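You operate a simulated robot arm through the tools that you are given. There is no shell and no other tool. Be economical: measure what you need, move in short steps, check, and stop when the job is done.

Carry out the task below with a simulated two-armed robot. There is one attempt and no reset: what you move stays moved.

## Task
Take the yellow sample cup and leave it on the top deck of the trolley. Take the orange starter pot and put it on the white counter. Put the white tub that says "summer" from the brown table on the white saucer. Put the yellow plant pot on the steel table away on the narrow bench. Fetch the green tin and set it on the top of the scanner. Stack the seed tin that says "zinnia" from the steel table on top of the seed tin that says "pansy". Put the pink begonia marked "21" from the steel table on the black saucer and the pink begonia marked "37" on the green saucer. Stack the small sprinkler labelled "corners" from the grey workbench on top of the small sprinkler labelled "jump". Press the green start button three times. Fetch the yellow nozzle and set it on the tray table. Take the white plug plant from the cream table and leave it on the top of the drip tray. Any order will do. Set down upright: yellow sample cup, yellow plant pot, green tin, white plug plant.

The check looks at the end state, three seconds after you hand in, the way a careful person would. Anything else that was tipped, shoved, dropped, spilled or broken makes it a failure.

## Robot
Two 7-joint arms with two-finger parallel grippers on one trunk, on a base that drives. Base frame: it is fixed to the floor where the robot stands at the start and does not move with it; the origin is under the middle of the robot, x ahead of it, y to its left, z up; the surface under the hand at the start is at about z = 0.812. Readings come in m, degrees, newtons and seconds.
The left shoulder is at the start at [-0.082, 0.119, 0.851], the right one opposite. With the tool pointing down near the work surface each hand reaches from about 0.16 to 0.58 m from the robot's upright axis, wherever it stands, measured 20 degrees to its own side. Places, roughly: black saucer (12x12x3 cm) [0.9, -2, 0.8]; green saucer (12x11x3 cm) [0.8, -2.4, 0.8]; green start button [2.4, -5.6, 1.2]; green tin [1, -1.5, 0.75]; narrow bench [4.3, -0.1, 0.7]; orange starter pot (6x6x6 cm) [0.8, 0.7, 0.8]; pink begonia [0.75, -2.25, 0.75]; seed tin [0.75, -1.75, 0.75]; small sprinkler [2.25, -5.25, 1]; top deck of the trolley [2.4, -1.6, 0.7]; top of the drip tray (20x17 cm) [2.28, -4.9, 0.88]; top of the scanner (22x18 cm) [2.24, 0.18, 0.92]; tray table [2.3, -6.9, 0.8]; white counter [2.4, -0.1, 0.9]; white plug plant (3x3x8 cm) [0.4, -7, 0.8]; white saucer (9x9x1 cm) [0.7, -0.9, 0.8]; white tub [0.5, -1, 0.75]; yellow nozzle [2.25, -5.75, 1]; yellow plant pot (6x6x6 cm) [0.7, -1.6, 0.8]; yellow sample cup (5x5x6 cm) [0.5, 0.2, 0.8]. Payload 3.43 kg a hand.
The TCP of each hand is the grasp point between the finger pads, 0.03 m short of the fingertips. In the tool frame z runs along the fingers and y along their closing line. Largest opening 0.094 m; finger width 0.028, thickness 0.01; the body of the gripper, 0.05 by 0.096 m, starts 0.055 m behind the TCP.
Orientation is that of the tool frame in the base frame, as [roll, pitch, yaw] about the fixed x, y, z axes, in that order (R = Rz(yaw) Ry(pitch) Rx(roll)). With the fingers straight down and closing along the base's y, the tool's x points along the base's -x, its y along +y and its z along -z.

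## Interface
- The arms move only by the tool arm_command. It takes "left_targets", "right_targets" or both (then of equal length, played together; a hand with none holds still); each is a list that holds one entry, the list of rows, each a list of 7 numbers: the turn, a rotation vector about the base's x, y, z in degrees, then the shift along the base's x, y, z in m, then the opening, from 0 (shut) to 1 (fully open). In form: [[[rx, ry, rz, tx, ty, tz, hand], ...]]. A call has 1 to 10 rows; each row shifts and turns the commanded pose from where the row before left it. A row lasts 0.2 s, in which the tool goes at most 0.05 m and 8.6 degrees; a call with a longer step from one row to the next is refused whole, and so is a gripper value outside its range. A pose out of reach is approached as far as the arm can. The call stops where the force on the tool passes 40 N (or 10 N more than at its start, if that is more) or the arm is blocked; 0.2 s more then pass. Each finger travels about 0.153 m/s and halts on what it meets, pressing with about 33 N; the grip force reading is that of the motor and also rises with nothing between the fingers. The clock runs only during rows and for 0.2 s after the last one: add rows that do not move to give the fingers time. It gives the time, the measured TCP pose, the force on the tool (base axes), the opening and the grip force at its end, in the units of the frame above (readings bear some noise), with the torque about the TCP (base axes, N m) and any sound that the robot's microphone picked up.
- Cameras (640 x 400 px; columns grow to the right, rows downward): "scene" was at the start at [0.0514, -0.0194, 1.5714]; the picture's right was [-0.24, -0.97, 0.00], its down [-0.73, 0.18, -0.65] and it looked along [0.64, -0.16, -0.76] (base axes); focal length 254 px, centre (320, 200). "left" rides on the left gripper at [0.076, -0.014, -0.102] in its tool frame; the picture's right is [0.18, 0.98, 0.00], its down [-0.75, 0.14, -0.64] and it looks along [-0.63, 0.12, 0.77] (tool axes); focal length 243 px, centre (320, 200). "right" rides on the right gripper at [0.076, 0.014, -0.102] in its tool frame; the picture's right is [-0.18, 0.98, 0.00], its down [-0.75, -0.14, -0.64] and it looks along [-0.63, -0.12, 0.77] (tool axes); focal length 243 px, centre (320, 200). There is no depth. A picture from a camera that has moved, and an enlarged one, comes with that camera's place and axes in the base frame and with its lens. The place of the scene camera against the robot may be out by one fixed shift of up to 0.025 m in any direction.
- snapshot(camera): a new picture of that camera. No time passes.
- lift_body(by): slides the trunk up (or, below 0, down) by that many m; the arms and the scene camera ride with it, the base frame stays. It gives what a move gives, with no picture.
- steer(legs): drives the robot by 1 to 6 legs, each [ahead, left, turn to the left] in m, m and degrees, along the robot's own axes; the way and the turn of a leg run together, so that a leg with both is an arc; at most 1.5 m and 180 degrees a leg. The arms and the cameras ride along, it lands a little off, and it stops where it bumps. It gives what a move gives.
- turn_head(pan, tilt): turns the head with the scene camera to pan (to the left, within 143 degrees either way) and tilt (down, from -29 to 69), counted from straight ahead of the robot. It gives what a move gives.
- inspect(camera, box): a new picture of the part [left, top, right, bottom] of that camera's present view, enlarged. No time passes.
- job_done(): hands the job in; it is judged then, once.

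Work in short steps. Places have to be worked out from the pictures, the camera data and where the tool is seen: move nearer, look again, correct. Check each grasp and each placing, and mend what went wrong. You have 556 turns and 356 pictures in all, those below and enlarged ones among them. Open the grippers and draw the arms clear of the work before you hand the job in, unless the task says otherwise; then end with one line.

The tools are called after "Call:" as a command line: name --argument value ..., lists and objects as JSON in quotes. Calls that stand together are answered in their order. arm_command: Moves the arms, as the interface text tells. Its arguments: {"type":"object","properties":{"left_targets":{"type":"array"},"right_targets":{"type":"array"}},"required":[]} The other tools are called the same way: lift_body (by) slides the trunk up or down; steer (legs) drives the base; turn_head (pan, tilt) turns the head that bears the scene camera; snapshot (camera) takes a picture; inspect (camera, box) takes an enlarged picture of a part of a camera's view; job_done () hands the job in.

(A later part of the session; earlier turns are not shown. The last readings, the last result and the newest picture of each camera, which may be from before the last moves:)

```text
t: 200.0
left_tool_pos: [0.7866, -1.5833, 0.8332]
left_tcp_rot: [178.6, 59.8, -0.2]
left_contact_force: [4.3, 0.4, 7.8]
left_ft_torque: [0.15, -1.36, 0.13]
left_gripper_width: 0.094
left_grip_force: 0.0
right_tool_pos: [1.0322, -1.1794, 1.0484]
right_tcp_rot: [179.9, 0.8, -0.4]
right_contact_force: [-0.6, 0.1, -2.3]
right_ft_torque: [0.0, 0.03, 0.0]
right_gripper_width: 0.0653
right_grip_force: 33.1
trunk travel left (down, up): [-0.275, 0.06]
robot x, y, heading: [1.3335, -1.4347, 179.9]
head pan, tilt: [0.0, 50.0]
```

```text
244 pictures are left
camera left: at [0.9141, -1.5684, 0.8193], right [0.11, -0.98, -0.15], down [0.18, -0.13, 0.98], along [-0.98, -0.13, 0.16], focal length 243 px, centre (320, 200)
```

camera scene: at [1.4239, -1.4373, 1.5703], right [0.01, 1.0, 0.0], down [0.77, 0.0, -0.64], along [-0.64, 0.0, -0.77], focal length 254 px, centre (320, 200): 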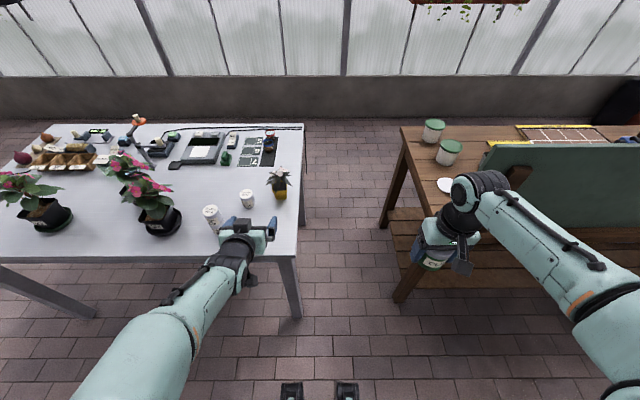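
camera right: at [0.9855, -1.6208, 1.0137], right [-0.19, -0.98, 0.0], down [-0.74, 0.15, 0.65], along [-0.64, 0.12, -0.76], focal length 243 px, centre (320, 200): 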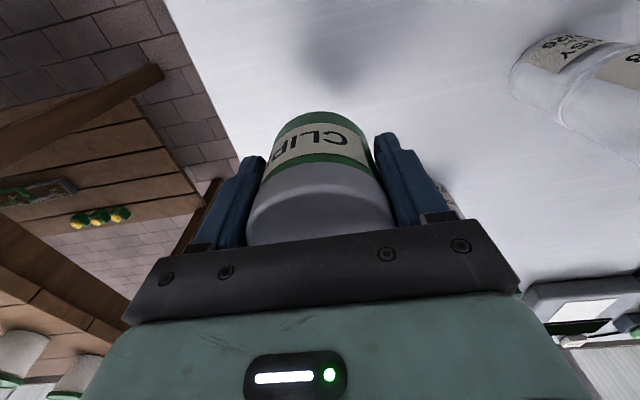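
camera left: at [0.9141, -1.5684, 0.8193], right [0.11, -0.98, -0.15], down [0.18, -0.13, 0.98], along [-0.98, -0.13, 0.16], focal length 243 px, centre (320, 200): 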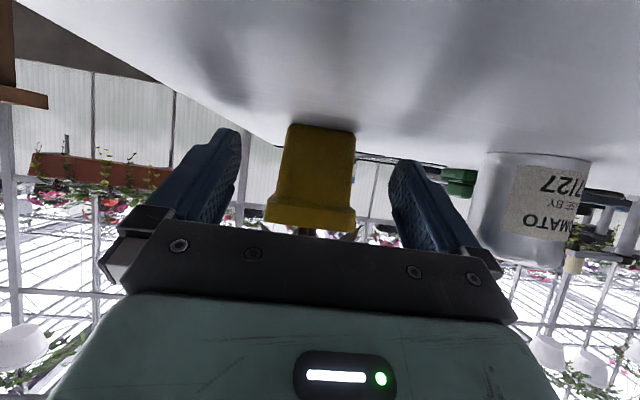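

A slight force shows the camera housing touching the table. I'll raise 1.4 cm right away, then continue forward.

Call:
arm_command --left_targets '[[[0, 0, 0, 0, 0, 0.014, 1], [0, -4, 0, 0, 0, 0, 1], [0, 0, 0, -0.02, 0.0, 0, 1], [0, 0, 0, -0.02, 0, 0, 1], [0, 0, 0, -0.008, 0, 0, 1]]]'

Call:
snapshot --camera "left"

```text
t: 201.2
left_tool_pos: [0.7534, -1.5758, 0.8532]
left_tcp_rot: [178.6, 55.7, -0.3]
left_contact_force: [0.3, -0.5, -0.4]
left_ft_torque: [0.0, -0.01, -0.01]
left_gripper_width: 0.0941
left_grip_force: 0.1
left hand out of reach, approached as far as the arm can: row 4, 5
right_tool_pos: [1.0322, -1.1808, 1.0487]
right_tcp_rot: [-180.0, 0.8, -0.4]
right_contact_force: [0.5, -0.4, -1.9]
right_ft_torque: [0.01, 0.0, -0.02]
right_gripper_width: 0.0654
right_grip_force: 33.4
trunk travel left (down, up): [-0.275, 0.06]
robot x, y, heading: [1.3392, -1.4332, 179.6]
head pan, tilt: [0.0, 50.0]
```

```text
243 pictures are left
camera left: at [0.8803, -1.5602, 0.8474], right [0.12, -0.98, -0.14], down [0.11, -0.13, 0.99], along [-0.99, -0.13, 0.09], focal length 243 px, centre (320, 200)
```

left: 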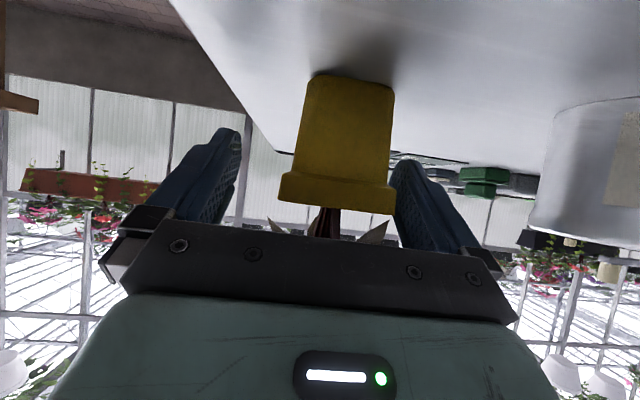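

Out of reach and drifted 8 mm sideways. I'll pull back 4 cm, correct y, drive 5 cm closer and check.

Call:
arm_command --left_targets '[[[0, 0, 0, 0.02, -0.004, 0, 1], [0, 0, 0, 0.02, -0.004, 0, 1]]]'

Call:
steer --legs '[[0.05, 0, 0]]'

Call:
snapshot --camera "left"

```text
t: 201.8
left_tool_pos: [0.7938, -1.5831, 0.8522]
left_tcp_rot: [178.7, 55.9, -0.1]
left_contact_force: [0.6, 0.3, -0.2]
left_ft_torque: [0.01, -0.06, 0.01]
left_gripper_width: 0.094
left_grip_force: 0.2
right_tool_pos: [1.032, -1.1796, 1.0483]
right_tcp_rot: [-179.9, 0.8, -0.4]
right_contact_force: [-0.8, -0.1, -1.8]
right_ft_torque: [-0.01, -0.02, 0.01]
right_gripper_width: 0.0653
right_grip_force: 32.8
trunk travel left (down, up): [-0.275, 0.06]
robot x, y, heading: [1.3372, -1.4346, 179.5]
head pan, tilt: [0.0, 50.0]
```

```text
t: 202.7
left_tool_pos: [0.7431, -1.5841, 0.8515]
left_tcp_rot: [178.7, 55.7, -0.1]
left_contact_force: [0.1, 0.1, 0.2]
left_ft_torque: [-0.01, -0.03, -0.02]
left_gripper_width: 0.0938
left_grip_force: 0.0
right_tool_pos: [0.9818, -1.1806, 1.048]
right_tcp_rot: [179.9, 0.8, -0.4]
right_contact_force: [-0.9, -1.2, -0.8]
right_ft_torque: [0.01, -0.02, 0.0]
right_gripper_width: 0.0654
right_grip_force: 33.1
trunk travel left (down, up): [-0.275, 0.06]
robot x, y, heading: [1.2885, -1.4341, 180.1]
head pan, tilt: [0.0, 50.0]
```

```text
242 pictures are left
camera left: at [0.8712, -1.5673, 0.8468], right [0.12, -0.98, -0.14], down [0.11, -0.13, 0.99], along [-0.99, -0.13, 0.09], focal length 243 px, centre (320, 200)
```

left: 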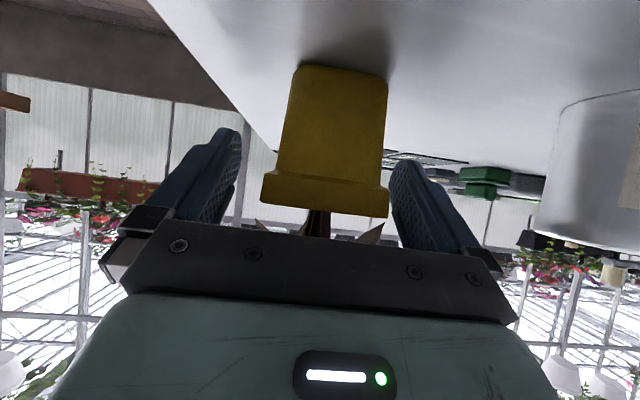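

Centred well. I'll advance 1.2 cm, close and lift slightly.

Call:
arm_command --left_targets '[[[0, 0, 0, -0.012, 0, -0.003, 1], [0, 0, 0, 0, 0, 0, 0.5], [0, 0, 0, 0, 0, 0, 0.3], [0, 0, 0, 0, 0, 0, 0.3], [0, 0, 0, 0, 0, 0.012, 0.3], [0, 0, 0, 0, 0, 0.015, 0.3]]]'

Call:
snapshot --camera "left"

```text
t: 204.1
left_tool_pos: [0.7331, -1.5826, 0.8761]
left_tcp_rot: [178.6, 55.7, -0.1]
left_contact_force: [-0.1, -0.6, -0.8]
left_ft_torque: [-0.01, 0.0, 0.0]
left_gripper_width: 0.0619
left_grip_force: 33.3
right_tool_pos: [0.9807, -1.1804, 1.0485]
right_tcp_rot: [180.0, 0.7, -0.3]
right_contact_force: [-0.8, -0.1, -2.2]
right_ft_torque: [-0.02, -0.01, -0.02]
right_gripper_width: 0.0652
right_grip_force: 32.7
trunk travel left (down, up): [-0.275, 0.06]
robot x, y, heading: [1.2898, -1.4347, 179.6]
head pan, tilt: [0.0, 50.0]
```

```text
241 pictures are left
camera left: at [0.8597, -1.5664, 0.8705], right [0.12, -0.98, -0.14], down [0.11, -0.13, 0.99], along [-0.99, -0.13, 0.09], focal length 243 px, centre (320, 200)
```

left: 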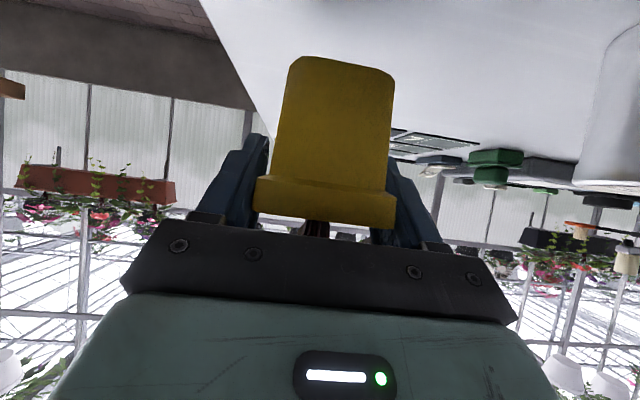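

The yellow pot is held at 62 mm. I'll raise it and pull it in, then back away from the table.

Call:
arm_command --left_targets '[[[0, 0, 0, 0, 0, 0.04, 0.3], [0, 0, 0, 0, 0, 0.045, 0.3], [0, 0, 0, 0.02, 0, 0.04, 0.3], [0, 0, 0, 0.04, 0, 0.02, 0.3], [0, 0, 0, 0.045, 0, 0.01, 0.3], [0, 0, 0, 0.04, 0, 0, 0.3]]]'

Call:
steer --legs '[[-0.25, 0, 0]]'

Call:
snapshot --camera "scene"

```text
t: 205.5
left_tool_pos: [0.8798, -1.5817, 1.0317]
left_tcp_rot: [178.7, 55.8, 0.1]
left_contact_force: [0.0, 0.6, -1.5]
left_ft_torque: [-0.02, 0.02, -0.03]
left_gripper_width: 0.062
left_grip_force: 32.5
right_tool_pos: [0.9829, -1.1799, 1.0492]
right_tcp_rot: [180.0, 0.8, -0.5]
right_contact_force: [0.1, 0.4, -2.1]
right_ft_torque: [-0.02, 0.0, -0.01]
right_gripper_width: 0.0653
right_grip_force: 33.0
trunk travel left (down, up): [-0.275, 0.06]
robot x, y, heading: [1.2876, -1.4323, 179.6]
head pan, tilt: [0.0, 50.0]
```

```text
t: 207.3
left_tool_pos: [1.1274, -1.5843, 1.0324]
left_tcp_rot: [178.7, 55.9, 0.0]
left_contact_force: [1.0, 0.8, -2.1]
left_ft_torque: [0.0, -0.01, 0.03]
left_gripper_width: 0.0616
left_grip_force: 33.4
right_tool_pos: [1.2286, -1.1832, 1.0478]
right_tcp_rot: [180.0, 0.8, -0.4]
right_contact_force: [-0.6, 0.0, -1.7]
right_ft_torque: [-0.01, -0.01, 0.03]
right_gripper_width: 0.0651
right_grip_force: 32.9
trunk travel left (down, up): [-0.275, 0.06]
robot x, y, heading: [1.5358, -1.4371, 179.6]
head pan, tilt: [0.0, 50.0]
```

```text
240 pictures are left
camera scene: at [1.5232, -1.438, 1.5704], right [0.0, 1.0, 0.0], down [0.77, 0.0, -0.64], along [-0.64, 0.0, -0.77], focal length 254 px, centre (320, 200)
```

scene: 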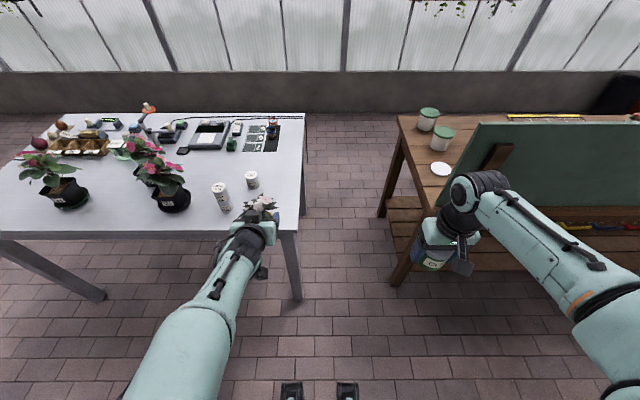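

Clear. I'll turn around and go to the counter in front of the scanner.

Call:
steer --legs '[[0, 0, -179.6], [0, 1.5, 0], [0, 0.23, 0]]'

Call:
turn_head --pan 0 --tilt 40

Call:
snapshot --camera "scene"

Call:
snapshot --camera "right"

```text
t: 230.2
left_tool_pos: [1.9747, 0.4307, 1.0312]
left_tcp_rot: [178.7, 55.9, 179.2]
left_contact_force: [0.6, 0.0, -1.3]
left_ft_torque: [0.0, 0.0, -0.01]
left_gripper_width: 0.0618
left_grip_force: 33.7
right_tool_pos: [1.865, 0.0297, 1.0496]
right_tcp_rot: [179.9, 0.7, 178.9]
right_contact_force: [-0.7, 0.9, -1.3]
right_ft_torque: [0.01, -0.01, -0.01]
right_gripper_width: 0.0653
right_grip_force: 32.9
trunk travel left (down, up): [-0.275, 0.06]
robot x, y, heading: [1.5648, 0.2881, -1.0]
head pan, tilt: [0.0, 50.0]
```

```text
t: 230.9
left_tool_pos: [1.9754, 0.4303, 1.0323]
left_tcp_rot: [178.6, 55.9, 179.3]
left_contact_force: [0.3, -0.9, -0.7]
left_ft_torque: [-0.03, 0.02, -0.02]
left_gripper_width: 0.0618
left_grip_force: 32.9
right_tool_pos: [1.8655, 0.0298, 1.0491]
right_tcp_rot: [180.0, 0.7, 178.9]
right_contact_force: [-0.1, 0.2, -2.6]
right_ft_torque: [-0.05, 0.01, 0.0]
right_gripper_width: 0.0653
right_grip_force: 33.2
trunk travel left (down, up): [-0.275, 0.06]
robot x, y, heading: [1.5634, 0.2858, -1.0]
head pan, tilt: [0.0, 40.0]
```

```text
239 pictures are left
camera scene: at [1.6241, 0.2872, 1.5844], right [-0.02, -1.0, 0.0], down [-0.64, 0.01, -0.77], along [0.77, -0.01, -0.64], focal length 254 px, centre (320, 200)
```

scene: 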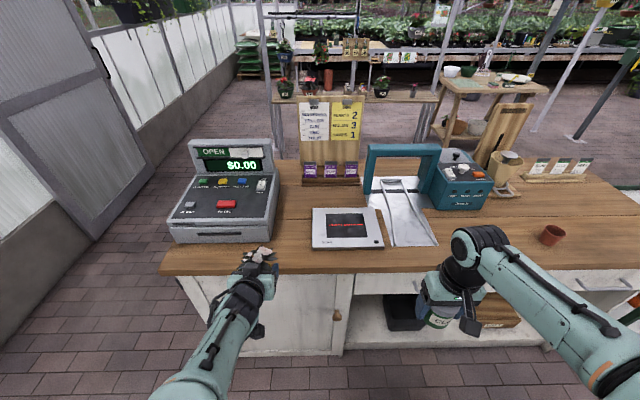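

```text
238 pictures are left
camera right: at [1.7884, 0.0448, 1.1505], right [0.2, 0.98, 0.0], down [0.74, -0.16, 0.65], along [0.64, -0.13, -0.76], focal length 243 px, centre (320, 200)
```

right: 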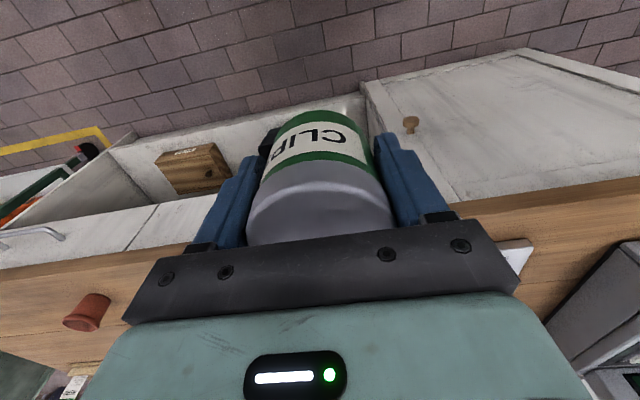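

The scanner centre is at about (2.24, 0.18). I'll raise the left hand a little, then drive so the right hand can reach while staying clear of the register.

Call:
arm_command --left_targets '[[[0, 0, 0, -0.02, 0, 0.03, 0.3], [0, 0, 0, -0.01, 0, 0.03, 0.3]]]'

Call:
steer --legs '[[0, -0.06, 1], [0.17, 0, 0]]'

Call:
snapshot --camera "right"

Call:
snapshot --camera "scene"

```text
t: 231.5
left_tool_pos: [1.9428, 0.4314, 1.0907]
left_tcp_rot: [178.7, 55.7, 179.2]
left_contact_force: [0.2, -0.5, -0.6]
left_ft_torque: [0.0, -0.02, -0.03]
left_gripper_width: 0.0617
left_grip_force: 33.0
right_tool_pos: [1.8648, 0.0294, 1.0484]
right_tcp_rot: [-180.0, 0.6, 178.9]
right_contact_force: [-0.2, 0.4, -2.4]
right_ft_torque: [0.06, 0.0, -0.01]
right_gripper_width: 0.0652
right_grip_force: 33.2
trunk travel left (down, up): [-0.275, 0.06]
robot x, y, heading: [1.5639, 0.2887, -1.0]
head pan, tilt: [0.0, 40.0]
```

```text
t: 233.8
left_tool_pos: [2.1111, 0.3781, 1.0906]
left_tcp_rot: [178.7, 55.8, -179.8]
left_contact_force: [0.4, 0.0, -1.0]
left_ft_torque: [0.0, 0.02, 0.01]
left_gripper_width: 0.0619
left_grip_force: 32.9
right_tool_pos: [2.0387, -0.0256, 1.0479]
right_tcp_rot: [179.9, 0.7, 180.0]
right_contact_force: [0.9, 0.4, -2.1]
right_ft_torque: [0.01, 0.0, 0.0]
right_gripper_width: 0.0649
right_grip_force: 33.1
trunk travel left (down, up): [-0.275, 0.06]
robot x, y, heading: [1.7262, 0.2274, -0.1]
head pan, tilt: [0.0, 40.0]
```

```text
237 pictures are left
camera right: at [1.9615, -0.0113, 1.1504], right [0.19, 0.98, 0.0], down [0.75, -0.14, 0.65], along [0.64, -0.12, -0.76], focal length 243 px, centre (320, 200)
```

right: 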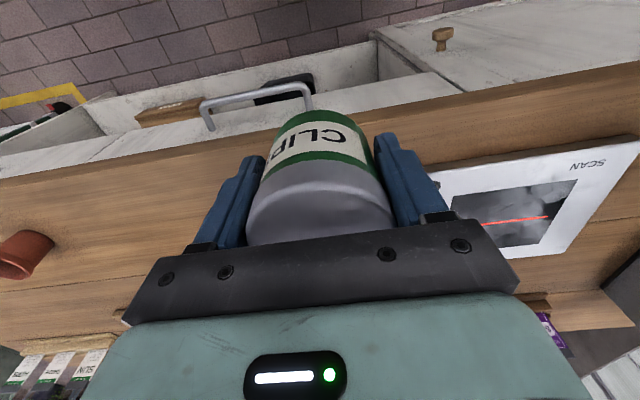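

```text
236 pictures are left
camera scene: at [1.7932, 0.2279, 1.5844], right [0.0, -1.0, 0.0], down [-0.64, 0.0, -0.77], along [0.77, 0.0, -0.64], focal length 254 px, centre (320, 200)
```

scene: 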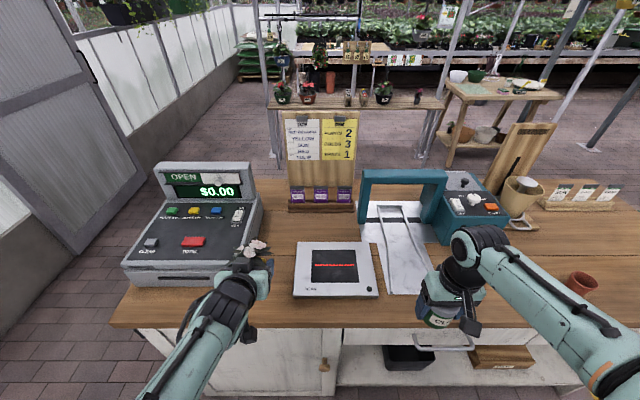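

I'll bring the tin over the scanner's centre at height, then look.

Call:
arm_command --right_targets '[[[0, 0, 0, 0.03, 0.035, 0, 0.3], [0, 0, 0, 0.03, 0.035, 0, 0.3], [0, 0, 0, 0.03, 0.035, 0, 0.3], [0, 0, 0, 0.032, 0.035, 0, 0.3], [0, 0, 0, 0.032, 0.033, 0, 0.3], [0, 0, 0, 0.032, 0.033, 0, 0.3], [0, 0, 0, 0, 0, -0.03, 0.3]]]'

Call:
snapshot --camera "right"

```text
t: 235.4
left_tool_pos: [2.1113, 0.3755, 1.0911]
left_tcp_rot: [178.6, 55.7, -179.9]
left_contact_force: [0.2, 0.0, -1.9]
left_ft_torque: [0.07, -0.01, 0.03]
left_gripper_width: 0.0618
left_grip_force: 33.1
right_tool_pos: [2.2231, 0.1792, 1.0191]
right_tcp_rot: [179.9, 0.8, 179.9]
right_contact_force: [-0.3, -0.7, -1.9]
right_ft_torque: [0.03, -0.04, 0.01]
right_gripper_width: 0.065
right_grip_force: 33.0
trunk travel left (down, up): [-0.275, 0.06]
robot x, y, heading: [1.7292, 0.2304, 0.0]
head pan, tilt: [0.0, 40.0]
```

```text
235 pictures are left
camera right: at [2.1456, 0.1934, 1.1214], right [0.19, 0.98, 0.0], down [0.74, -0.14, 0.65], along [0.64, -0.12, -0.76], focal length 243 px, centre (320, 200)
```

right: 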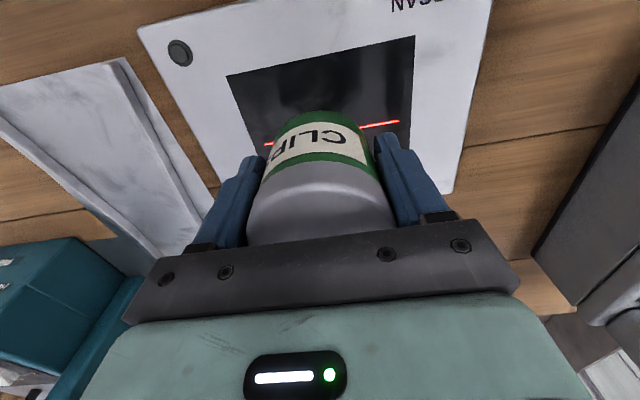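

The tin is right over the scanner's middle. I'll lower to contact.

Call:
arm_command --right_targets '[[[0, 0, 0, 0, 0.003, -0.025, 0.3], [0, 0, 0, 0, 0, -0.015, 0.3], [0, 0, 0, 0, 0, -0.005, 0.3], [0, 0, 0, 0, 0, -0.005, 0.3], [0, 0, 0, 0, 0, -0.004, 0.3], [0, 0, 0, 0, 0, -0.004, 0.3]]]'

```text
t: 236.8
left_tool_pos: [2.1106, 0.3785, 1.0903]
left_tcp_rot: [178.7, 55.8, -179.8]
left_contact_force: [-0.6, 0.5, -1.2]
left_ft_torque: [0.01, -0.01, 0.0]
left_gripper_width: 0.0621
left_grip_force: 32.9
right_tool_pos: [2.2252, 0.1836, 0.9599]
right_tcp_rot: [179.9, 0.7, 180.0]
right_contact_force: [-0.3, -0.2, -1.2]
right_ft_torque: [0.05, 0.0, 0.02]
right_gripper_width: 0.0651
right_grip_force: 33.2
trunk travel left (down, up): [-0.275, 0.06]
robot x, y, heading: [1.7327, 0.2283, -0.2]
head pan, tilt: [0.0, 40.0]
```

Call:
arm_command --right_targets '[[[0, 0, 0, 0, 0, -0.004, 0.3], [0, 0, 0, 0, 0, -0.004, 0.3], [0, 0, 0, 0, 0, -0.004, 0.3], [0, 0, 0, 0, 0, -0.004, 0.3], [0, 0, 0, 0, 0, -0.004, 0.3]]]'

Call:
snapshot --camera "right"

```text
t: 237.8
left_tool_pos: [2.1105, 0.3787, 1.0901]
left_tcp_rot: [178.7, 55.8, -179.8]
left_contact_force: [0.5, 0.1, -1.6]
left_ft_torque: [0.02, -0.07, 0.01]
left_gripper_width: 0.0617
left_grip_force: 33.4
right_tool_pos: [2.226, 0.1834, 0.9496]
right_tcp_rot: [179.8, 1.5, 179.8]
right_contact_force: [-2.2, -0.5, 7.9]
right_ft_torque: [-0.36, 0.22, -0.1]
right_gripper_width: 0.0644
right_grip_force: 33.4
trunk travel left (down, up): [-0.275, 0.06]
robot x, y, heading: [1.7293, 0.2298, 0.0]
head pan, tilt: [0.0, 40.0]
stopped in row 5 (right hand): the force on the tool passed its limit at 49 N (the readings are from after the stop); the commanded pose is now the measured one
```

```text
234 pictures are left
camera right: at [2.1471, 0.1976, 1.0517], right [0.19, 0.98, 0.01], down [0.74, -0.15, 0.66], along [0.65, -0.12, -0.75], focal length 243 px, centre (320, 200)
```

right: 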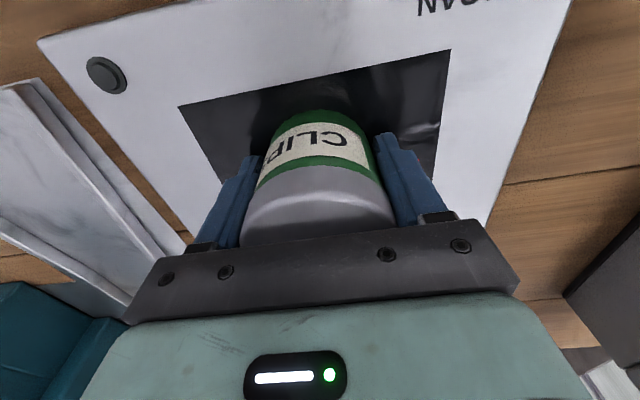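

Seated. Release and rise.

Call:
arm_command --right_targets '[[[0, 0, 0, 0, 0, 0.002, 0.8], [0, 0, 0, 0, 0, 0, 1], [0, 0, 0, 0, 0, 0, 1], [0, 0, 0, 0, 0, 0.03, 1], [0, 0, 0, 0, 0, 0.04, 1], [0, 0, 0, 0, 0, 0.045, 1], [0, 0, 0, -0.03, -0.02, 0.03, 1], [0, 0, 0, -0.04, -0.02, 0, 1], [0, 0, 0, -0.04, -0.02, 0, 1]]]'

Call:
snapshot --camera "right"

```text
t: 239.8
left_tool_pos: [2.1091, 0.3773, 1.0909]
left_tcp_rot: [178.8, 55.9, -179.8]
left_contact_force: [-0.9, 0.7, -1.5]
left_ft_torque: [-0.04, 0.0, 0.0]
left_gripper_width: 0.0618
left_grip_force: 32.4
right_tool_pos: [2.1111, 0.1217, 1.0947]
right_tcp_rot: [179.9, 1.5, 179.8]
right_contact_force: [-0.6, -0.3, -0.8]
right_ft_torque: [-0.01, -0.02, -0.02]
right_gripper_width: 0.0942
right_grip_force: 0.0
right hand out of reach, approached as far as the arm can: row 6
trunk travel left (down, up): [-0.275, 0.06]
robot x, y, heading: [1.7275, 0.2306, 0.0]
head pan, tilt: [0.0, 40.0]
```

```text
233 pictures are left
camera right: at [2.0326, 0.1352, 1.1959], right [0.19, 0.98, 0.01], down [0.74, -0.15, 0.66], along [0.65, -0.12, -0.75], focal length 243 px, centre (320, 200)
```

right: 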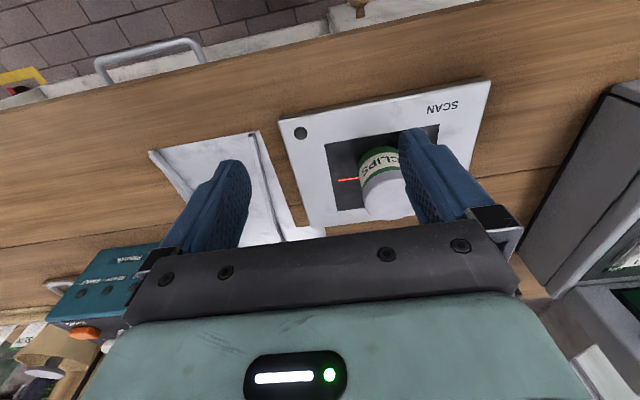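

The green tin stands on the scanner. Now the yellow pot goes to the narrow bench behind the counter, so I'll drive around the counter's left end.

Call:
steer --legs '[[-0.25, 0, 0], [0, 1.2, 0], [1.5, 0, 0]]'

Call:
turn_head --pan -35 --tilt 35

Call:
snapshot --camera "scene"

```text
t: 259.4
left_tool_pos: [3.4139, 1.5756, 1.0903]
left_tcp_rot: [178.7, 55.8, 178.8]
left_contact_force: [-0.1, -0.6, -0.9]
left_ft_torque: [0.0, 0.0, -0.03]
left_gripper_width: 0.0617
left_grip_force: 32.9
right_tool_pos: [3.4108, 1.3192, 1.0943]
right_tcp_rot: [179.8, 1.2, 178.3]
right_contact_force: [-0.1, 0.1, -0.7]
right_ft_torque: [0.01, 0.01, 0.02]
right_gripper_width: 0.0937
right_grip_force: 0.1
trunk travel left (down, up): [-0.275, 0.06]
robot x, y, heading: [3.0309, 1.4373, -1.5]
head pan, tilt: [0.0, 40.0]
```

```text
t: 260.5
left_tool_pos: [3.4148, 1.5749, 1.09]
left_tcp_rot: [178.6, 55.9, 178.8]
left_contact_force: [0.3, -0.1, -1.8]
left_ft_torque: [0.01, 0.0, 0.03]
left_gripper_width: 0.0619
left_grip_force: 32.6
right_tool_pos: [3.4093, 1.3196, 1.0939]
right_tcp_rot: [179.9, 1.3, 178.4]
right_contact_force: [-0.1, 0.0, 0.1]
right_ft_torque: [0.01, -0.01, -0.03]
right_gripper_width: 0.0941
right_grip_force: 0.0
trunk travel left (down, up): [-0.275, 0.06]
robot x, y, heading: [3.0342, 1.4379, -1.5]
head pan, tilt: [-35.0, 35.0]
```

```text
232 pictures are left
camera scene: at [3.0787, 1.3833, 1.592], right [-0.59, -0.81, 0.0], down [-0.46, 0.34, -0.82], along [0.66, -0.49, -0.57], focal length 254 px, centre (320, 200)
```

scene: 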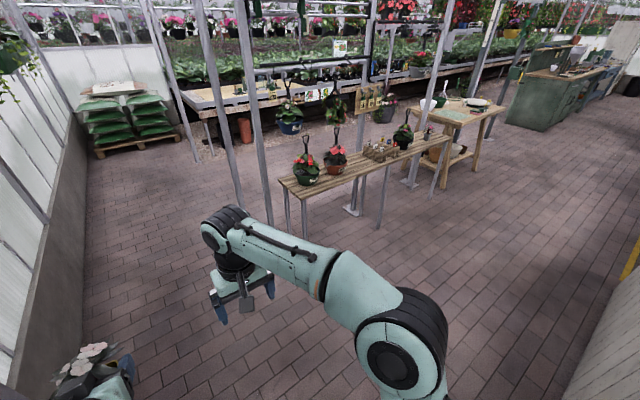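

The bench is at x≈4.17–4.47 with free gaps. I'll slide right to face its middle.

Call:
steer --legs '[[0.2, 0, 1.5], [0, -1.4, 0]]'

Call:
turn_head --pan 0 --tilt 40

Call:
snapshot --camera "scene"

```text
t: 274.0
left_tool_pos: [3.6232, 0.2029, 1.0903]
left_tcp_rot: [178.7, 55.8, -178.3]
left_contact_force: [0.2, -0.1, -0.6]
left_ft_torque: [-0.01, -0.04, 0.03]
left_gripper_width: 0.0618
left_grip_force: 33.5
right_tool_pos: [3.6337, -0.0515, 1.095]
right_tcp_rot: [179.8, 1.3, -178.7]
right_contact_force: [-0.6, 0.8, -0.7]
right_ft_torque: [0.0, 0.01, 0.02]
right_gripper_width: 0.0938
right_grip_force: 0.0
trunk travel left (down, up): [-0.275, 0.06]
robot x, y, heading: [3.2511, 0.0459, 1.4]
head pan, tilt: [-35.0, 35.0]
```

```text
t: 275.0
left_tool_pos: [3.6244, 0.2039, 1.0915]
left_tcp_rot: [178.7, 55.8, -178.3]
left_contact_force: [0.3, 0.3, -1.8]
left_ft_torque: [-0.04, 0.0, 0.01]
left_gripper_width: 0.0617
left_grip_force: 33.4
right_tool_pos: [3.6326, -0.0515, 1.0938]
right_tcp_rot: [179.8, 1.5, -178.7]
right_contact_force: [0.3, 0.1, -0.1]
right_ft_torque: [-0.01, 0.0, 0.03]
right_gripper_width: 0.0939
right_grip_force: 0.1
trunk travel left (down, up): [-0.275, 0.06]
robot x, y, heading: [3.2483, 0.0446, 1.7]
head pan, tilt: [0.0, 40.0]
```

```text
231 pictures are left
camera scene: at [3.3106, 0.0451, 1.5845], right [0.02, -1.0, 0.0], down [-0.64, -0.02, -0.77], along [0.77, 0.02, -0.64], focal length 254 px, centre (320, 200)
```

scene: 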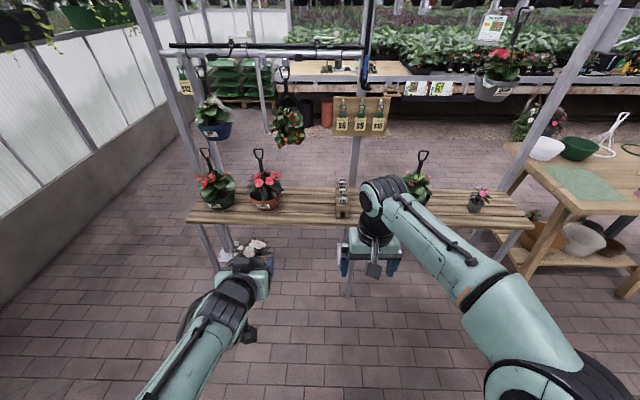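

There's a clear gap near (4.25, 0.13), between the red-flowered pot and the vials. I'll drive up to the bench.

Call:
steer --legs '[[0, -0.075, -1.6], [0.5, 0, 0]]'

Call:
snapshot --camera "scene"

Call:
snapshot --camera "right"

Call:
snapshot --camera "left"

```text
t: 278.9
left_tool_pos: [4.1208, 0.1175, 1.0895]
left_tcp_rot: [178.6, 55.8, -179.9]
left_contact_force: [-1.0, 0.6, -1.5]
left_ft_torque: [0.01, -0.02, -0.02]
left_gripper_width: 0.0618
left_grip_force: 33.1
right_tool_pos: [4.1224, -0.1405, 1.0944]
right_tcp_rot: [179.8, 1.2, 179.6]
right_contact_force: [0.6, -0.4, -0.2]
right_ft_torque: [0.0, 0.04, -0.01]
right_gripper_width: 0.094
right_grip_force: 0.0
trunk travel left (down, up): [-0.275, 0.06]
robot x, y, heading: [3.7416, -0.0327, 0.0]
head pan, tilt: [0.0, 40.0]
```

```text
230 pictures are left
camera scene: at [3.8029, -0.0322, 1.5844], right [0.0, -1.0, 0.0], down [-0.64, 0.0, -0.77], along [0.77, 0.0, -0.64], focal length 254 px, centre (320, 200)
```

scene: 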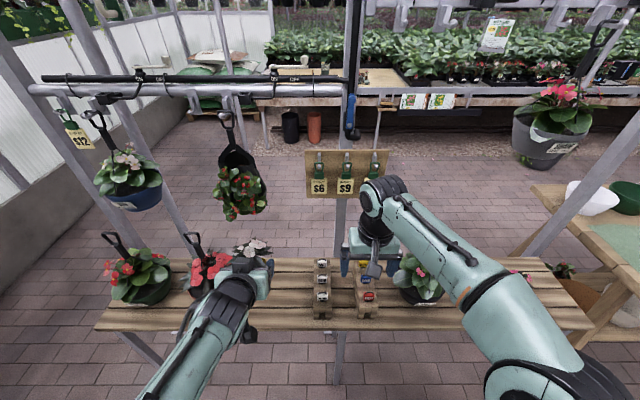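

```text
229 pictures are left
camera right: at [4.044, -0.1248, 1.1955], right [0.19, 0.98, 0.01], down [0.74, -0.15, 0.66], along [0.65, -0.12, -0.75], focal length 243 px, centre (320, 200)
```

right: 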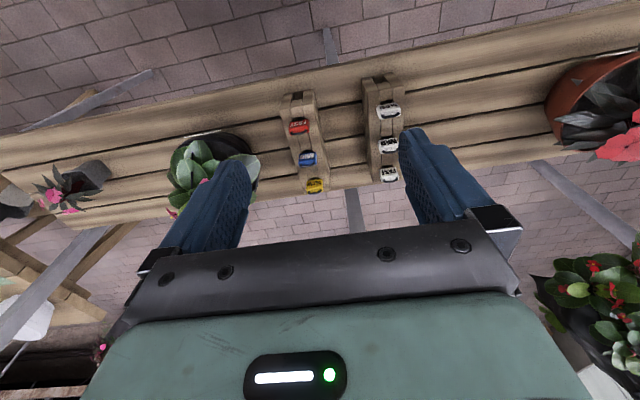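

```text
228 pictures are left
camera left: at [3.9939, 0.0997, 1.0853], right [-0.12, 0.98, -0.14], down [-0.11, 0.13, 0.99], along [0.99, 0.14, 0.09], focal length 243 px, centre (320, 200)
```

left: 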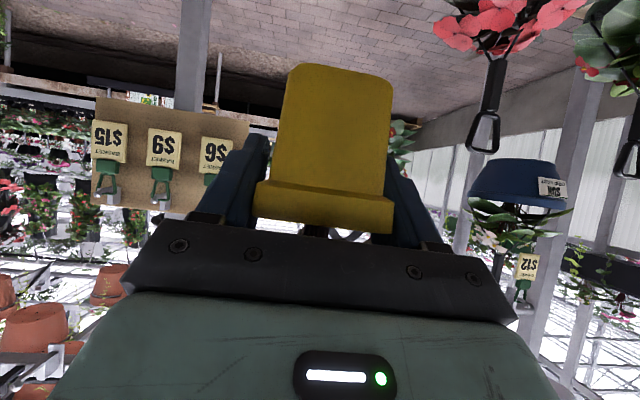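

The gap spans y≈0.00–0.255 with the bench at roughly x 4.23–4.41. I'll drive 8 cm closer and lower the pot to just above bench height.

Call:
steer --legs '[[0.08, 0, 0]]'

Call:
arm_command --left_targets '[[[0, 0, 0, 0, 0, -0.045, 0.3], [0, 0, 0, 0, 0, -0.045, 0.3], [0, 0, 0, 0, 0, -0.045, 0.3], [0, 0, 0, 0, 0, -0.045, 0.3], [0, 0, 0, 0, 0, -0.045, 0.3]]]'

Call:
snapshot --camera "left"

Call:
snapshot --camera "right"

```text
t: 279.9
left_tool_pos: [4.2006, 0.1167, 1.0905]
left_tcp_rot: [178.7, 55.7, -179.8]
left_contact_force: [0.7, -0.3, -1.5]
left_ft_torque: [-0.03, -0.02, -0.02]
left_gripper_width: 0.0625
left_grip_force: 32.4
right_tool_pos: [4.2011, -0.1397, 1.0948]
right_tcp_rot: [179.8, 1.4, 179.7]
right_contact_force: [0.2, -0.4, 0.4]
right_ft_torque: [-0.03, 0.05, 0.03]
right_gripper_width: 0.0939
right_grip_force: 0.0
trunk travel left (down, up): [-0.275, 0.06]
robot x, y, heading: [3.8157, -0.0299, -0.1]
head pan, tilt: [0.0, 40.0]
```

```text
t: 281.1
left_tool_pos: [4.2005, 0.1166, 0.8643]
left_tcp_rot: [178.8, 55.8, -179.8]
left_contact_force: [0.3, 0.0, -1.4]
left_ft_torque: [0.02, 0.0, 0.01]
left_gripper_width: 0.0618
left_grip_force: 32.5
right_tool_pos: [4.2027, -0.1381, 1.0942]
right_tcp_rot: [179.9, 1.3, 179.7]
right_contact_force: [0.0, -0.5, -0.2]
right_ft_torque: [-0.02, -0.01, 0.01]
right_gripper_width: 0.0938
right_grip_force: 0.0
trunk travel left (down, up): [-0.275, 0.06]
robot x, y, heading: [3.8182, -0.0323, -0.2]
head pan, tilt: [0.0, 40.0]
```

```text
227 pictures are left
camera left: at [4.0729, 0.0983, 0.8591], right [-0.12, 0.98, -0.14], down [-0.11, 0.13, 0.99], along [0.99, 0.14, 0.09], focal length 243 px, centre (320, 200)
```

left: 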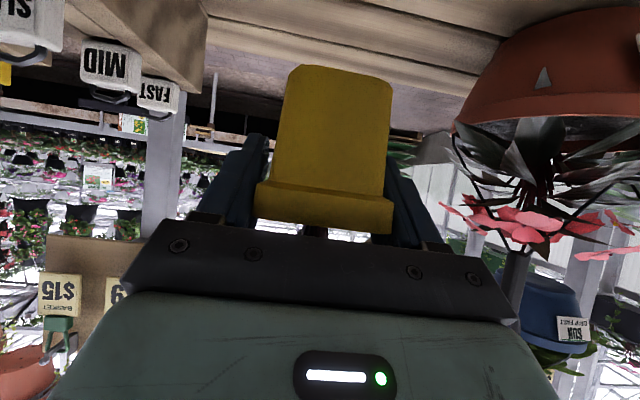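

```text
226 pictures are left
camera right: at [4.1237, -0.1251, 1.1954], right [0.19, 0.98, 0.01], down [0.74, -0.15, 0.66], along [0.65, -0.12, -0.75], focal length 243 px, centre (320, 200)
```

right: 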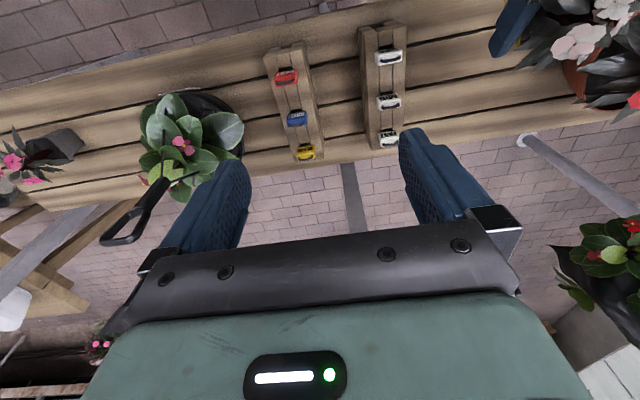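

Clear. I'll advance over the bench and begin lowering.

Call:
arm_command --left_targets '[[[0, 0, 0, 0.03, 0, 0, 0.3], [0, 0, 0, 0.03, 0, 0, 0.3], [0, 0, 0, 0.035, 0, 0, 0.3], [0, 0, 0, 0, 0, -0.025, 0.3], [0, 0, 0, 0, 0, -0.015, 0.3]]]'

Call:
snapshot --camera "left"

Call:
snapshot --camera "right"

```text
t: 282.3
left_tool_pos: [4.2945, 0.1173, 0.8247]
left_tcp_rot: [178.7, 55.7, -179.9]
left_contact_force: [-0.5, -0.5, -0.9]
left_ft_torque: [-0.02, -0.03, 0.03]
left_gripper_width: 0.0617
left_grip_force: 32.8
right_tool_pos: [4.2019, -0.1386, 1.0946]
right_tcp_rot: [179.8, 1.4, 179.7]
right_contact_force: [-0.8, -0.4, 0.3]
right_ft_torque: [-0.02, -0.03, -0.01]
right_gripper_width: 0.0942
right_grip_force: 0.0
trunk travel left (down, up): [-0.275, 0.06]
robot x, y, heading: [3.8193, -0.0317, -0.1]
head pan, tilt: [0.0, 40.0]
```

```text
225 pictures are left
camera left: at [4.168, 0.0996, 0.8199], right [-0.12, 0.98, -0.14], down [-0.11, 0.13, 0.99], along [0.99, 0.14, 0.09], focal length 243 px, centre (320, 200)
```

left: 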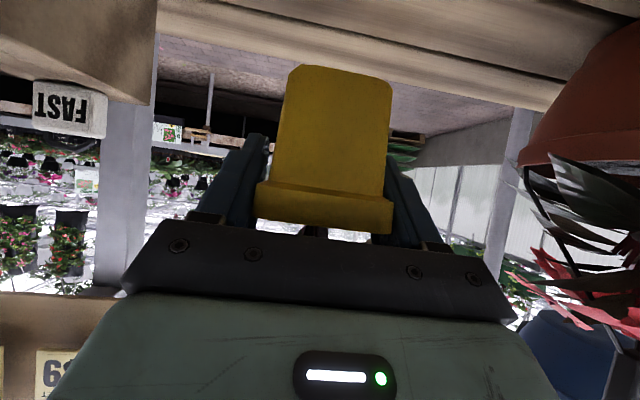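

```text
224 pictures are left
camera right: at [4.1231, -0.1248, 1.1956], right [0.19, 0.98, 0.01], down [0.74, -0.15, 0.66], along [0.65, -0.12, -0.75], focal length 243 px, centre (320, 200)
```

right: 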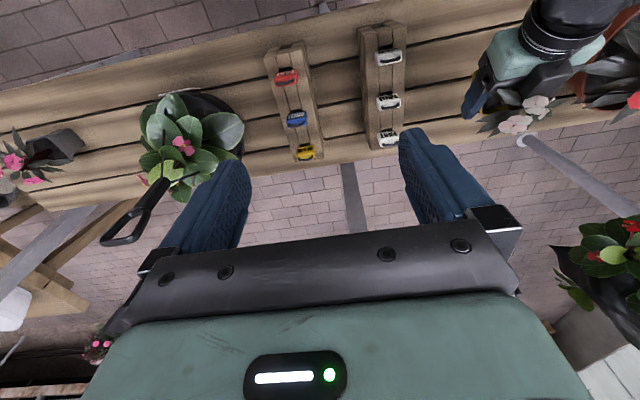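

The pot is over the planks with margin to the back edge. I'll lower to contact.

Call:
arm_command --left_targets '[[[0, 0, 0, 0, 0, -0.015, 0.3], [0, 0, 0, 0, 0, -0.01, 0.3], [0, 0, 0, 0, 0, -0.006, 0.3], [0, 0, 0, 0, 0, -0.006, 0.3], [0, 0, 0, 0, 0, -0.005, 0.3], [0, 0, 0, 0, 0, -0.005, 0.3], [0, 0, 0, 0, 0, -0.005, 0.3]]]'

```text
t: 283.9
left_tool_pos: [4.2952, 0.1184, 0.7735]
left_tcp_rot: [178.7, 55.8, -179.7]
left_contact_force: [0.2, 0.2, -1.4]
left_ft_torque: [0.0, 0.01, -0.03]
left_gripper_width: 0.0621
left_grip_force: 33.3
right_tool_pos: [4.2013, -0.1383, 1.0954]
right_tcp_rot: [179.7, 1.4, 179.8]
right_contact_force: [0.1, 0.0, -0.3]
right_ft_torque: [0.01, 0.05, 0.03]
right_gripper_width: 0.0941
right_grip_force: 0.1
trunk travel left (down, up): [-0.275, 0.06]
robot x, y, heading: [3.8203, -0.0295, 0.1]
head pan, tilt: [0.0, 40.0]
```

Call:
snapshot --camera "left"

Call:
arm_command --left_targets '[[[0, 0, 0, 0, 0, -0.004, 0.3], [0, 0, 0, 0, 0, -0.004, 0.3], [0, 0, 0, 0, 0, -0.004, 0.3], [0, 0, 0, 0, 0, -0.004, 0.3]]]'

```text
223 pictures are left
camera left: at [4.1675, 0.0999, 0.7681], right [-0.12, 0.98, -0.14], down [-0.11, 0.13, 0.99], along [0.99, 0.14, 0.09], focal length 243 px, centre (320, 200)
```

left: 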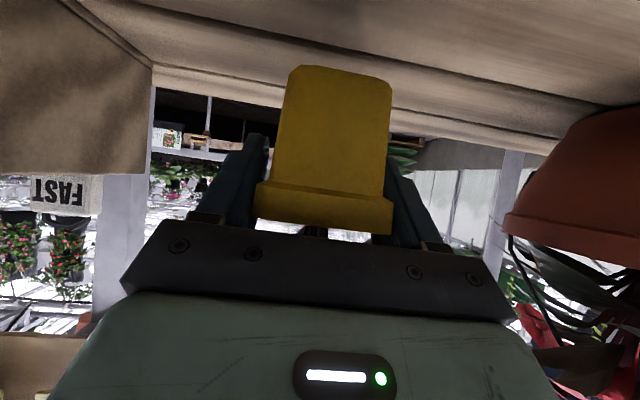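

```text
t: 284.9
left_tool_pos: [4.295, 0.1171, 0.7584]
left_tcp_rot: [178.6, 55.8, -179.9]
left_contact_force: [-0.1, -0.8, -1.2]
left_ft_torque: [0.01, 0.02, 0.0]
left_gripper_width: 0.0619
left_grip_force: 32.7
right_tool_pos: [4.2019, -0.1386, 1.0935]
right_tcp_rot: [179.8, 1.4, 179.7]
right_contact_force: [-0.3, -0.8, -0.8]
right_ft_torque: [-0.02, -0.02, 0.01]
right_gripper_width: 0.0936
right_grip_force: 0.1
trunk travel left (down, up): [-0.275, 0.06]
robot x, y, heading: [3.8156, -0.0312, -0.2]
head pan, tilt: [0.0, 40.0]
```

Call:
arm_command --left_targets '[[[0, 0, 0, 0, 0, -0.004, 0.3], [0, 0, 0, 0, 0, -0.004, 0.3], [0, 0, 0, 0, 0, -0.004, 0.3], [0, 0, 0, 0, 0, -0.004, 0.3]]]'

Call:
snapshot --camera "left"

```text
t: 285.9
left_tool_pos: [4.2955, 0.1176, 0.7442]
left_tcp_rot: [178.8, 56.2, -179.8]
left_contact_force: [-0.8, 2.9, 16.2]
left_ft_torque: [-0.03, 0.06, 0.0]
left_gripper_width: 0.062
left_grip_force: 33.2
right_tool_pos: [4.2001, -0.1379, 1.0944]
right_tcp_rot: [179.8, 1.3, 179.6]
right_contact_force: [0.9, 0.8, -0.2]
right_ft_torque: [-0.01, 0.01, -0.01]
right_gripper_width: 0.094
right_grip_force: 0.0
trunk travel left (down, up): [-0.275, 0.06]
robot x, y, heading: [3.8248, -0.0295, -0.1]
head pan, tilt: [0.0, 40.0]
```

```text
222 pictures are left
camera left: at [4.1682, 0.0999, 0.738], right [-0.12, 0.98, -0.14], down [-0.12, 0.13, 0.99], along [0.99, 0.14, 0.1], focal length 243 px, centre (320, 200)
```

left: 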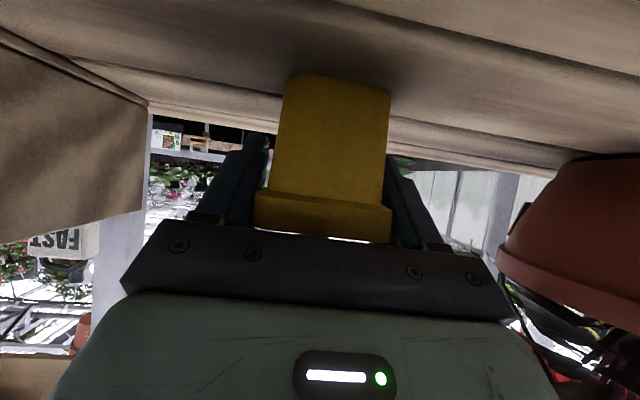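

Contact with no torque: the pot is standing on the bench. I'll open and back out.

Call:
arm_command --left_targets '[[[0, 0, 0, 0, 0, 0.001, 0.8], [0, 0, 0, 0, 0, 0, 1], [0, 0, 0, 0, 0, 0, 1], [0, 0, 0, -0.015, 0, 0.003, 1], [0, 0, 0, -0.02, 0, 0.005, 1], [0, 0, 0, -0.03, 0, 0.01, 1], [0, 0, 0, -0.03, 0, 0.03, 1], [0, 0, 0, -0.02, 0, 0.04, 1], [0, 0, 0, 0, 0, 0.045, 1]]]'

Call:
snapshot --camera "left"

Call:
snapshot --camera "scene"

```text
t: 287.9
left_tool_pos: [4.1787, 0.1182, 0.8758]
left_tcp_rot: [178.7, 55.7, -179.9]
left_contact_force: [0.1, 0.3, 0.4]
left_ft_torque: [0.01, -0.03, -0.01]
left_gripper_width: 0.094
left_grip_force: 0.1
right_tool_pos: [4.2007, -0.1376, 1.095]
right_tcp_rot: [179.8, 1.4, 179.7]
right_contact_force: [0.2, -0.4, -1.2]
right_ft_torque: [-0.03, -0.01, 0.01]
right_gripper_width: 0.094
right_grip_force: 0.1
trunk travel left (down, up): [-0.275, 0.06]
robot x, y, heading: [3.8215, -0.032, -0.3]
head pan, tilt: [0.0, 40.0]
```

```text
221 pictures are left
camera left: at [4.0516, 0.1002, 0.8713], right [-0.12, 0.98, -0.14], down [-0.11, 0.13, 0.99], along [0.99, 0.14, 0.09], focal length 243 px, centre (320, 200)
```

left: 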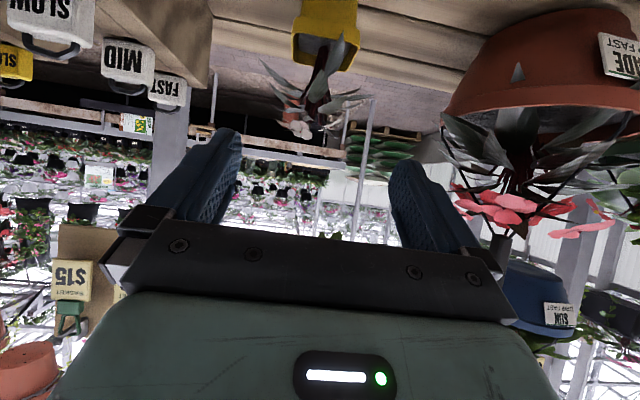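

```text
220 pictures are left
camera scene: at [3.8809, -0.0317, 1.5845], right [0.0, -1.0, 0.0], down [-0.64, 0.0, -0.77], along [0.77, 0.0, -0.64], focal length 254 px, centre (320, 200)
```

scene: 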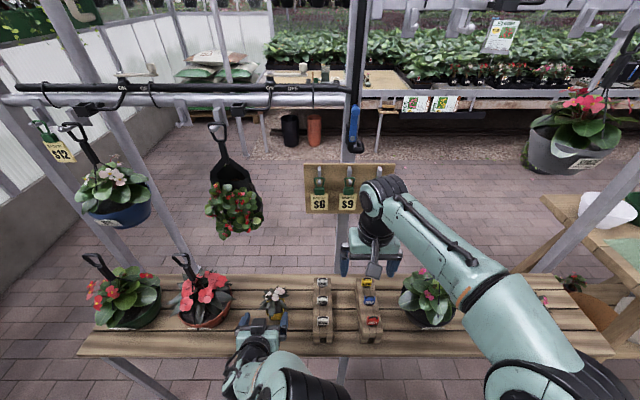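

The yellow pot stands on the bench. I'll rotate the left hand back to pointing down while drawing it up and away.

Call:
arm_command --left_targets '[[[0, 0, 0, -0.02, 0, 0.04, 1], [0, 8, 0, -0.02, 0, 0.03, 1], [0, 8, 0, -0.02, 0, 0.03, 1], [0, 8, 0, 0, 0, 0.03, 1], [0, 8, 0, 0, 0, 0.03, 1], [0, 8, 0, 0, 0, 0.02, 1], [0, 8, 0, 0, 0, 0, 1], [0, 7.7, 0, 0, 0.02, 0, 1]]]'

Call:
steer --legs '[[-0.55, 0, 0], [0, 1.45, 0], [-1.5, 0, 0], [-1.5, 0, 0], [-0.25, 0, 0]]'

```text
t: 289.7
left_tool_pos: [4.1323, 0.1348, 1.0574]
left_tcp_rot: [178.5, 0.0, -179.9]
left_contact_force: [-1.0, -0.2, -0.5]
left_ft_torque: [0.0, 0.01, 0.0]
left_gripper_width: 0.094
left_grip_force: 0.1
left hand out of reach, approached as far as the arm can: row 1
right_tool_pos: [4.2009, -0.138, 1.094]
right_tcp_rot: [179.7, 1.3, 179.8]
right_contact_force: [-0.4, -0.7, 0.9]
right_ft_torque: [-0.05, 0.0, -0.01]
right_gripper_width: 0.094
right_grip_force: 0.0
trunk travel left (down, up): [-0.275, 0.06]
robot x, y, heading: [3.8217, -0.0274, 0.2]
head pan, tilt: [0.0, 40.0]
```

```text
t: 321.0
left_tool_pos: [0.3092, 1.6148, 1.0588]
left_tcp_rot: [178.7, 0.1, 178.4]
left_contact_force: [-0.1, 0.2, 0.1]
left_ft_torque: [0.02, 0.01, -0.05]
left_gripper_width: 0.0943
left_grip_force: 0.1
right_tool_pos: [0.3709, 1.3382, 1.0947]
right_tcp_rot: [179.8, 1.4, 178.1]
right_contact_force: [0.0, -0.6, 0.0]
right_ft_torque: [-0.02, -0.01, -0.01]
right_gripper_width: 0.0941
right_grip_force: 0.1
trunk travel left (down, up): [-0.275, 0.06]
robot x, y, heading: [-0.0028, 1.4534, -1.5]
head pan, tilt: [0.0, 40.0]
```

I'll back off slightly to keep the hands clear of the jug, then slide right to the tubs at the other end of the brown table.

Call:
steer --legs '[[-0.15, 0, 1.5], [0, -1.5, 0], [0, -0.85, 0]]'

Call:
turn_head --pan 0 --tilt 40

Call:
snapshot --camera "scene"

```text
t: 342.4
left_tool_pos: [0.1444, -0.6979, 1.0578]
left_tcp_rot: [178.6, 0.1, -179.9]
left_contact_force: [-0.2, 1.0, -0.5]
left_ft_torque: [0.01, 0.03, 0.02]
left_gripper_width: 0.0937
left_grip_force: 0.0
right_tool_pos: [0.2133, -0.9718, 1.0941]
right_tcp_rot: [179.8, 1.4, 179.9]
right_contact_force: [0.9, -0.7, -0.3]
right_ft_torque: [0.02, -0.02, -0.01]
right_gripper_width: 0.094
right_grip_force: 0.0
trunk travel left (down, up): [-0.275, 0.06]
robot x, y, heading: [-0.166, -0.8646, 0.1]
head pan, tilt: [0.0, 40.0]
```

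```text
t: 343.1
left_tool_pos: [0.1443, -0.6972, 1.0576]
left_tcp_rot: [178.6, 0.0, -179.7]
left_contact_force: [-0.3, 0.3, -0.9]
left_ft_torque: [0.01, -0.02, -0.03]
left_gripper_width: 0.0938
left_grip_force: 0.1
right_tool_pos: [0.2143, -0.9708, 1.0936]
right_tcp_rot: [179.9, 1.4, 179.8]
right_contact_force: [0.0, 0.2, -0.6]
right_ft_torque: [-0.01, 0.01, 0.04]
right_gripper_width: 0.0939
right_grip_force: 0.1
trunk travel left (down, up): [-0.275, 0.06]
robot x, y, heading: [-0.1659, -0.8643, 0.2]
head pan, tilt: [0.0, 40.0]
```

```text
219 pictures are left
camera scene: at [-0.1056, -0.8656, 1.5845], right [0.0, -1.0, 0.0], down [-0.64, 0.0, -0.77], along [0.77, 0.0, -0.64], focal length 254 px, centre (320, 200)
```

scene: 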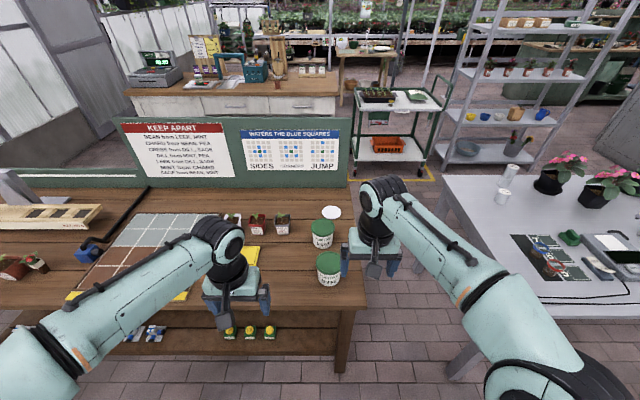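

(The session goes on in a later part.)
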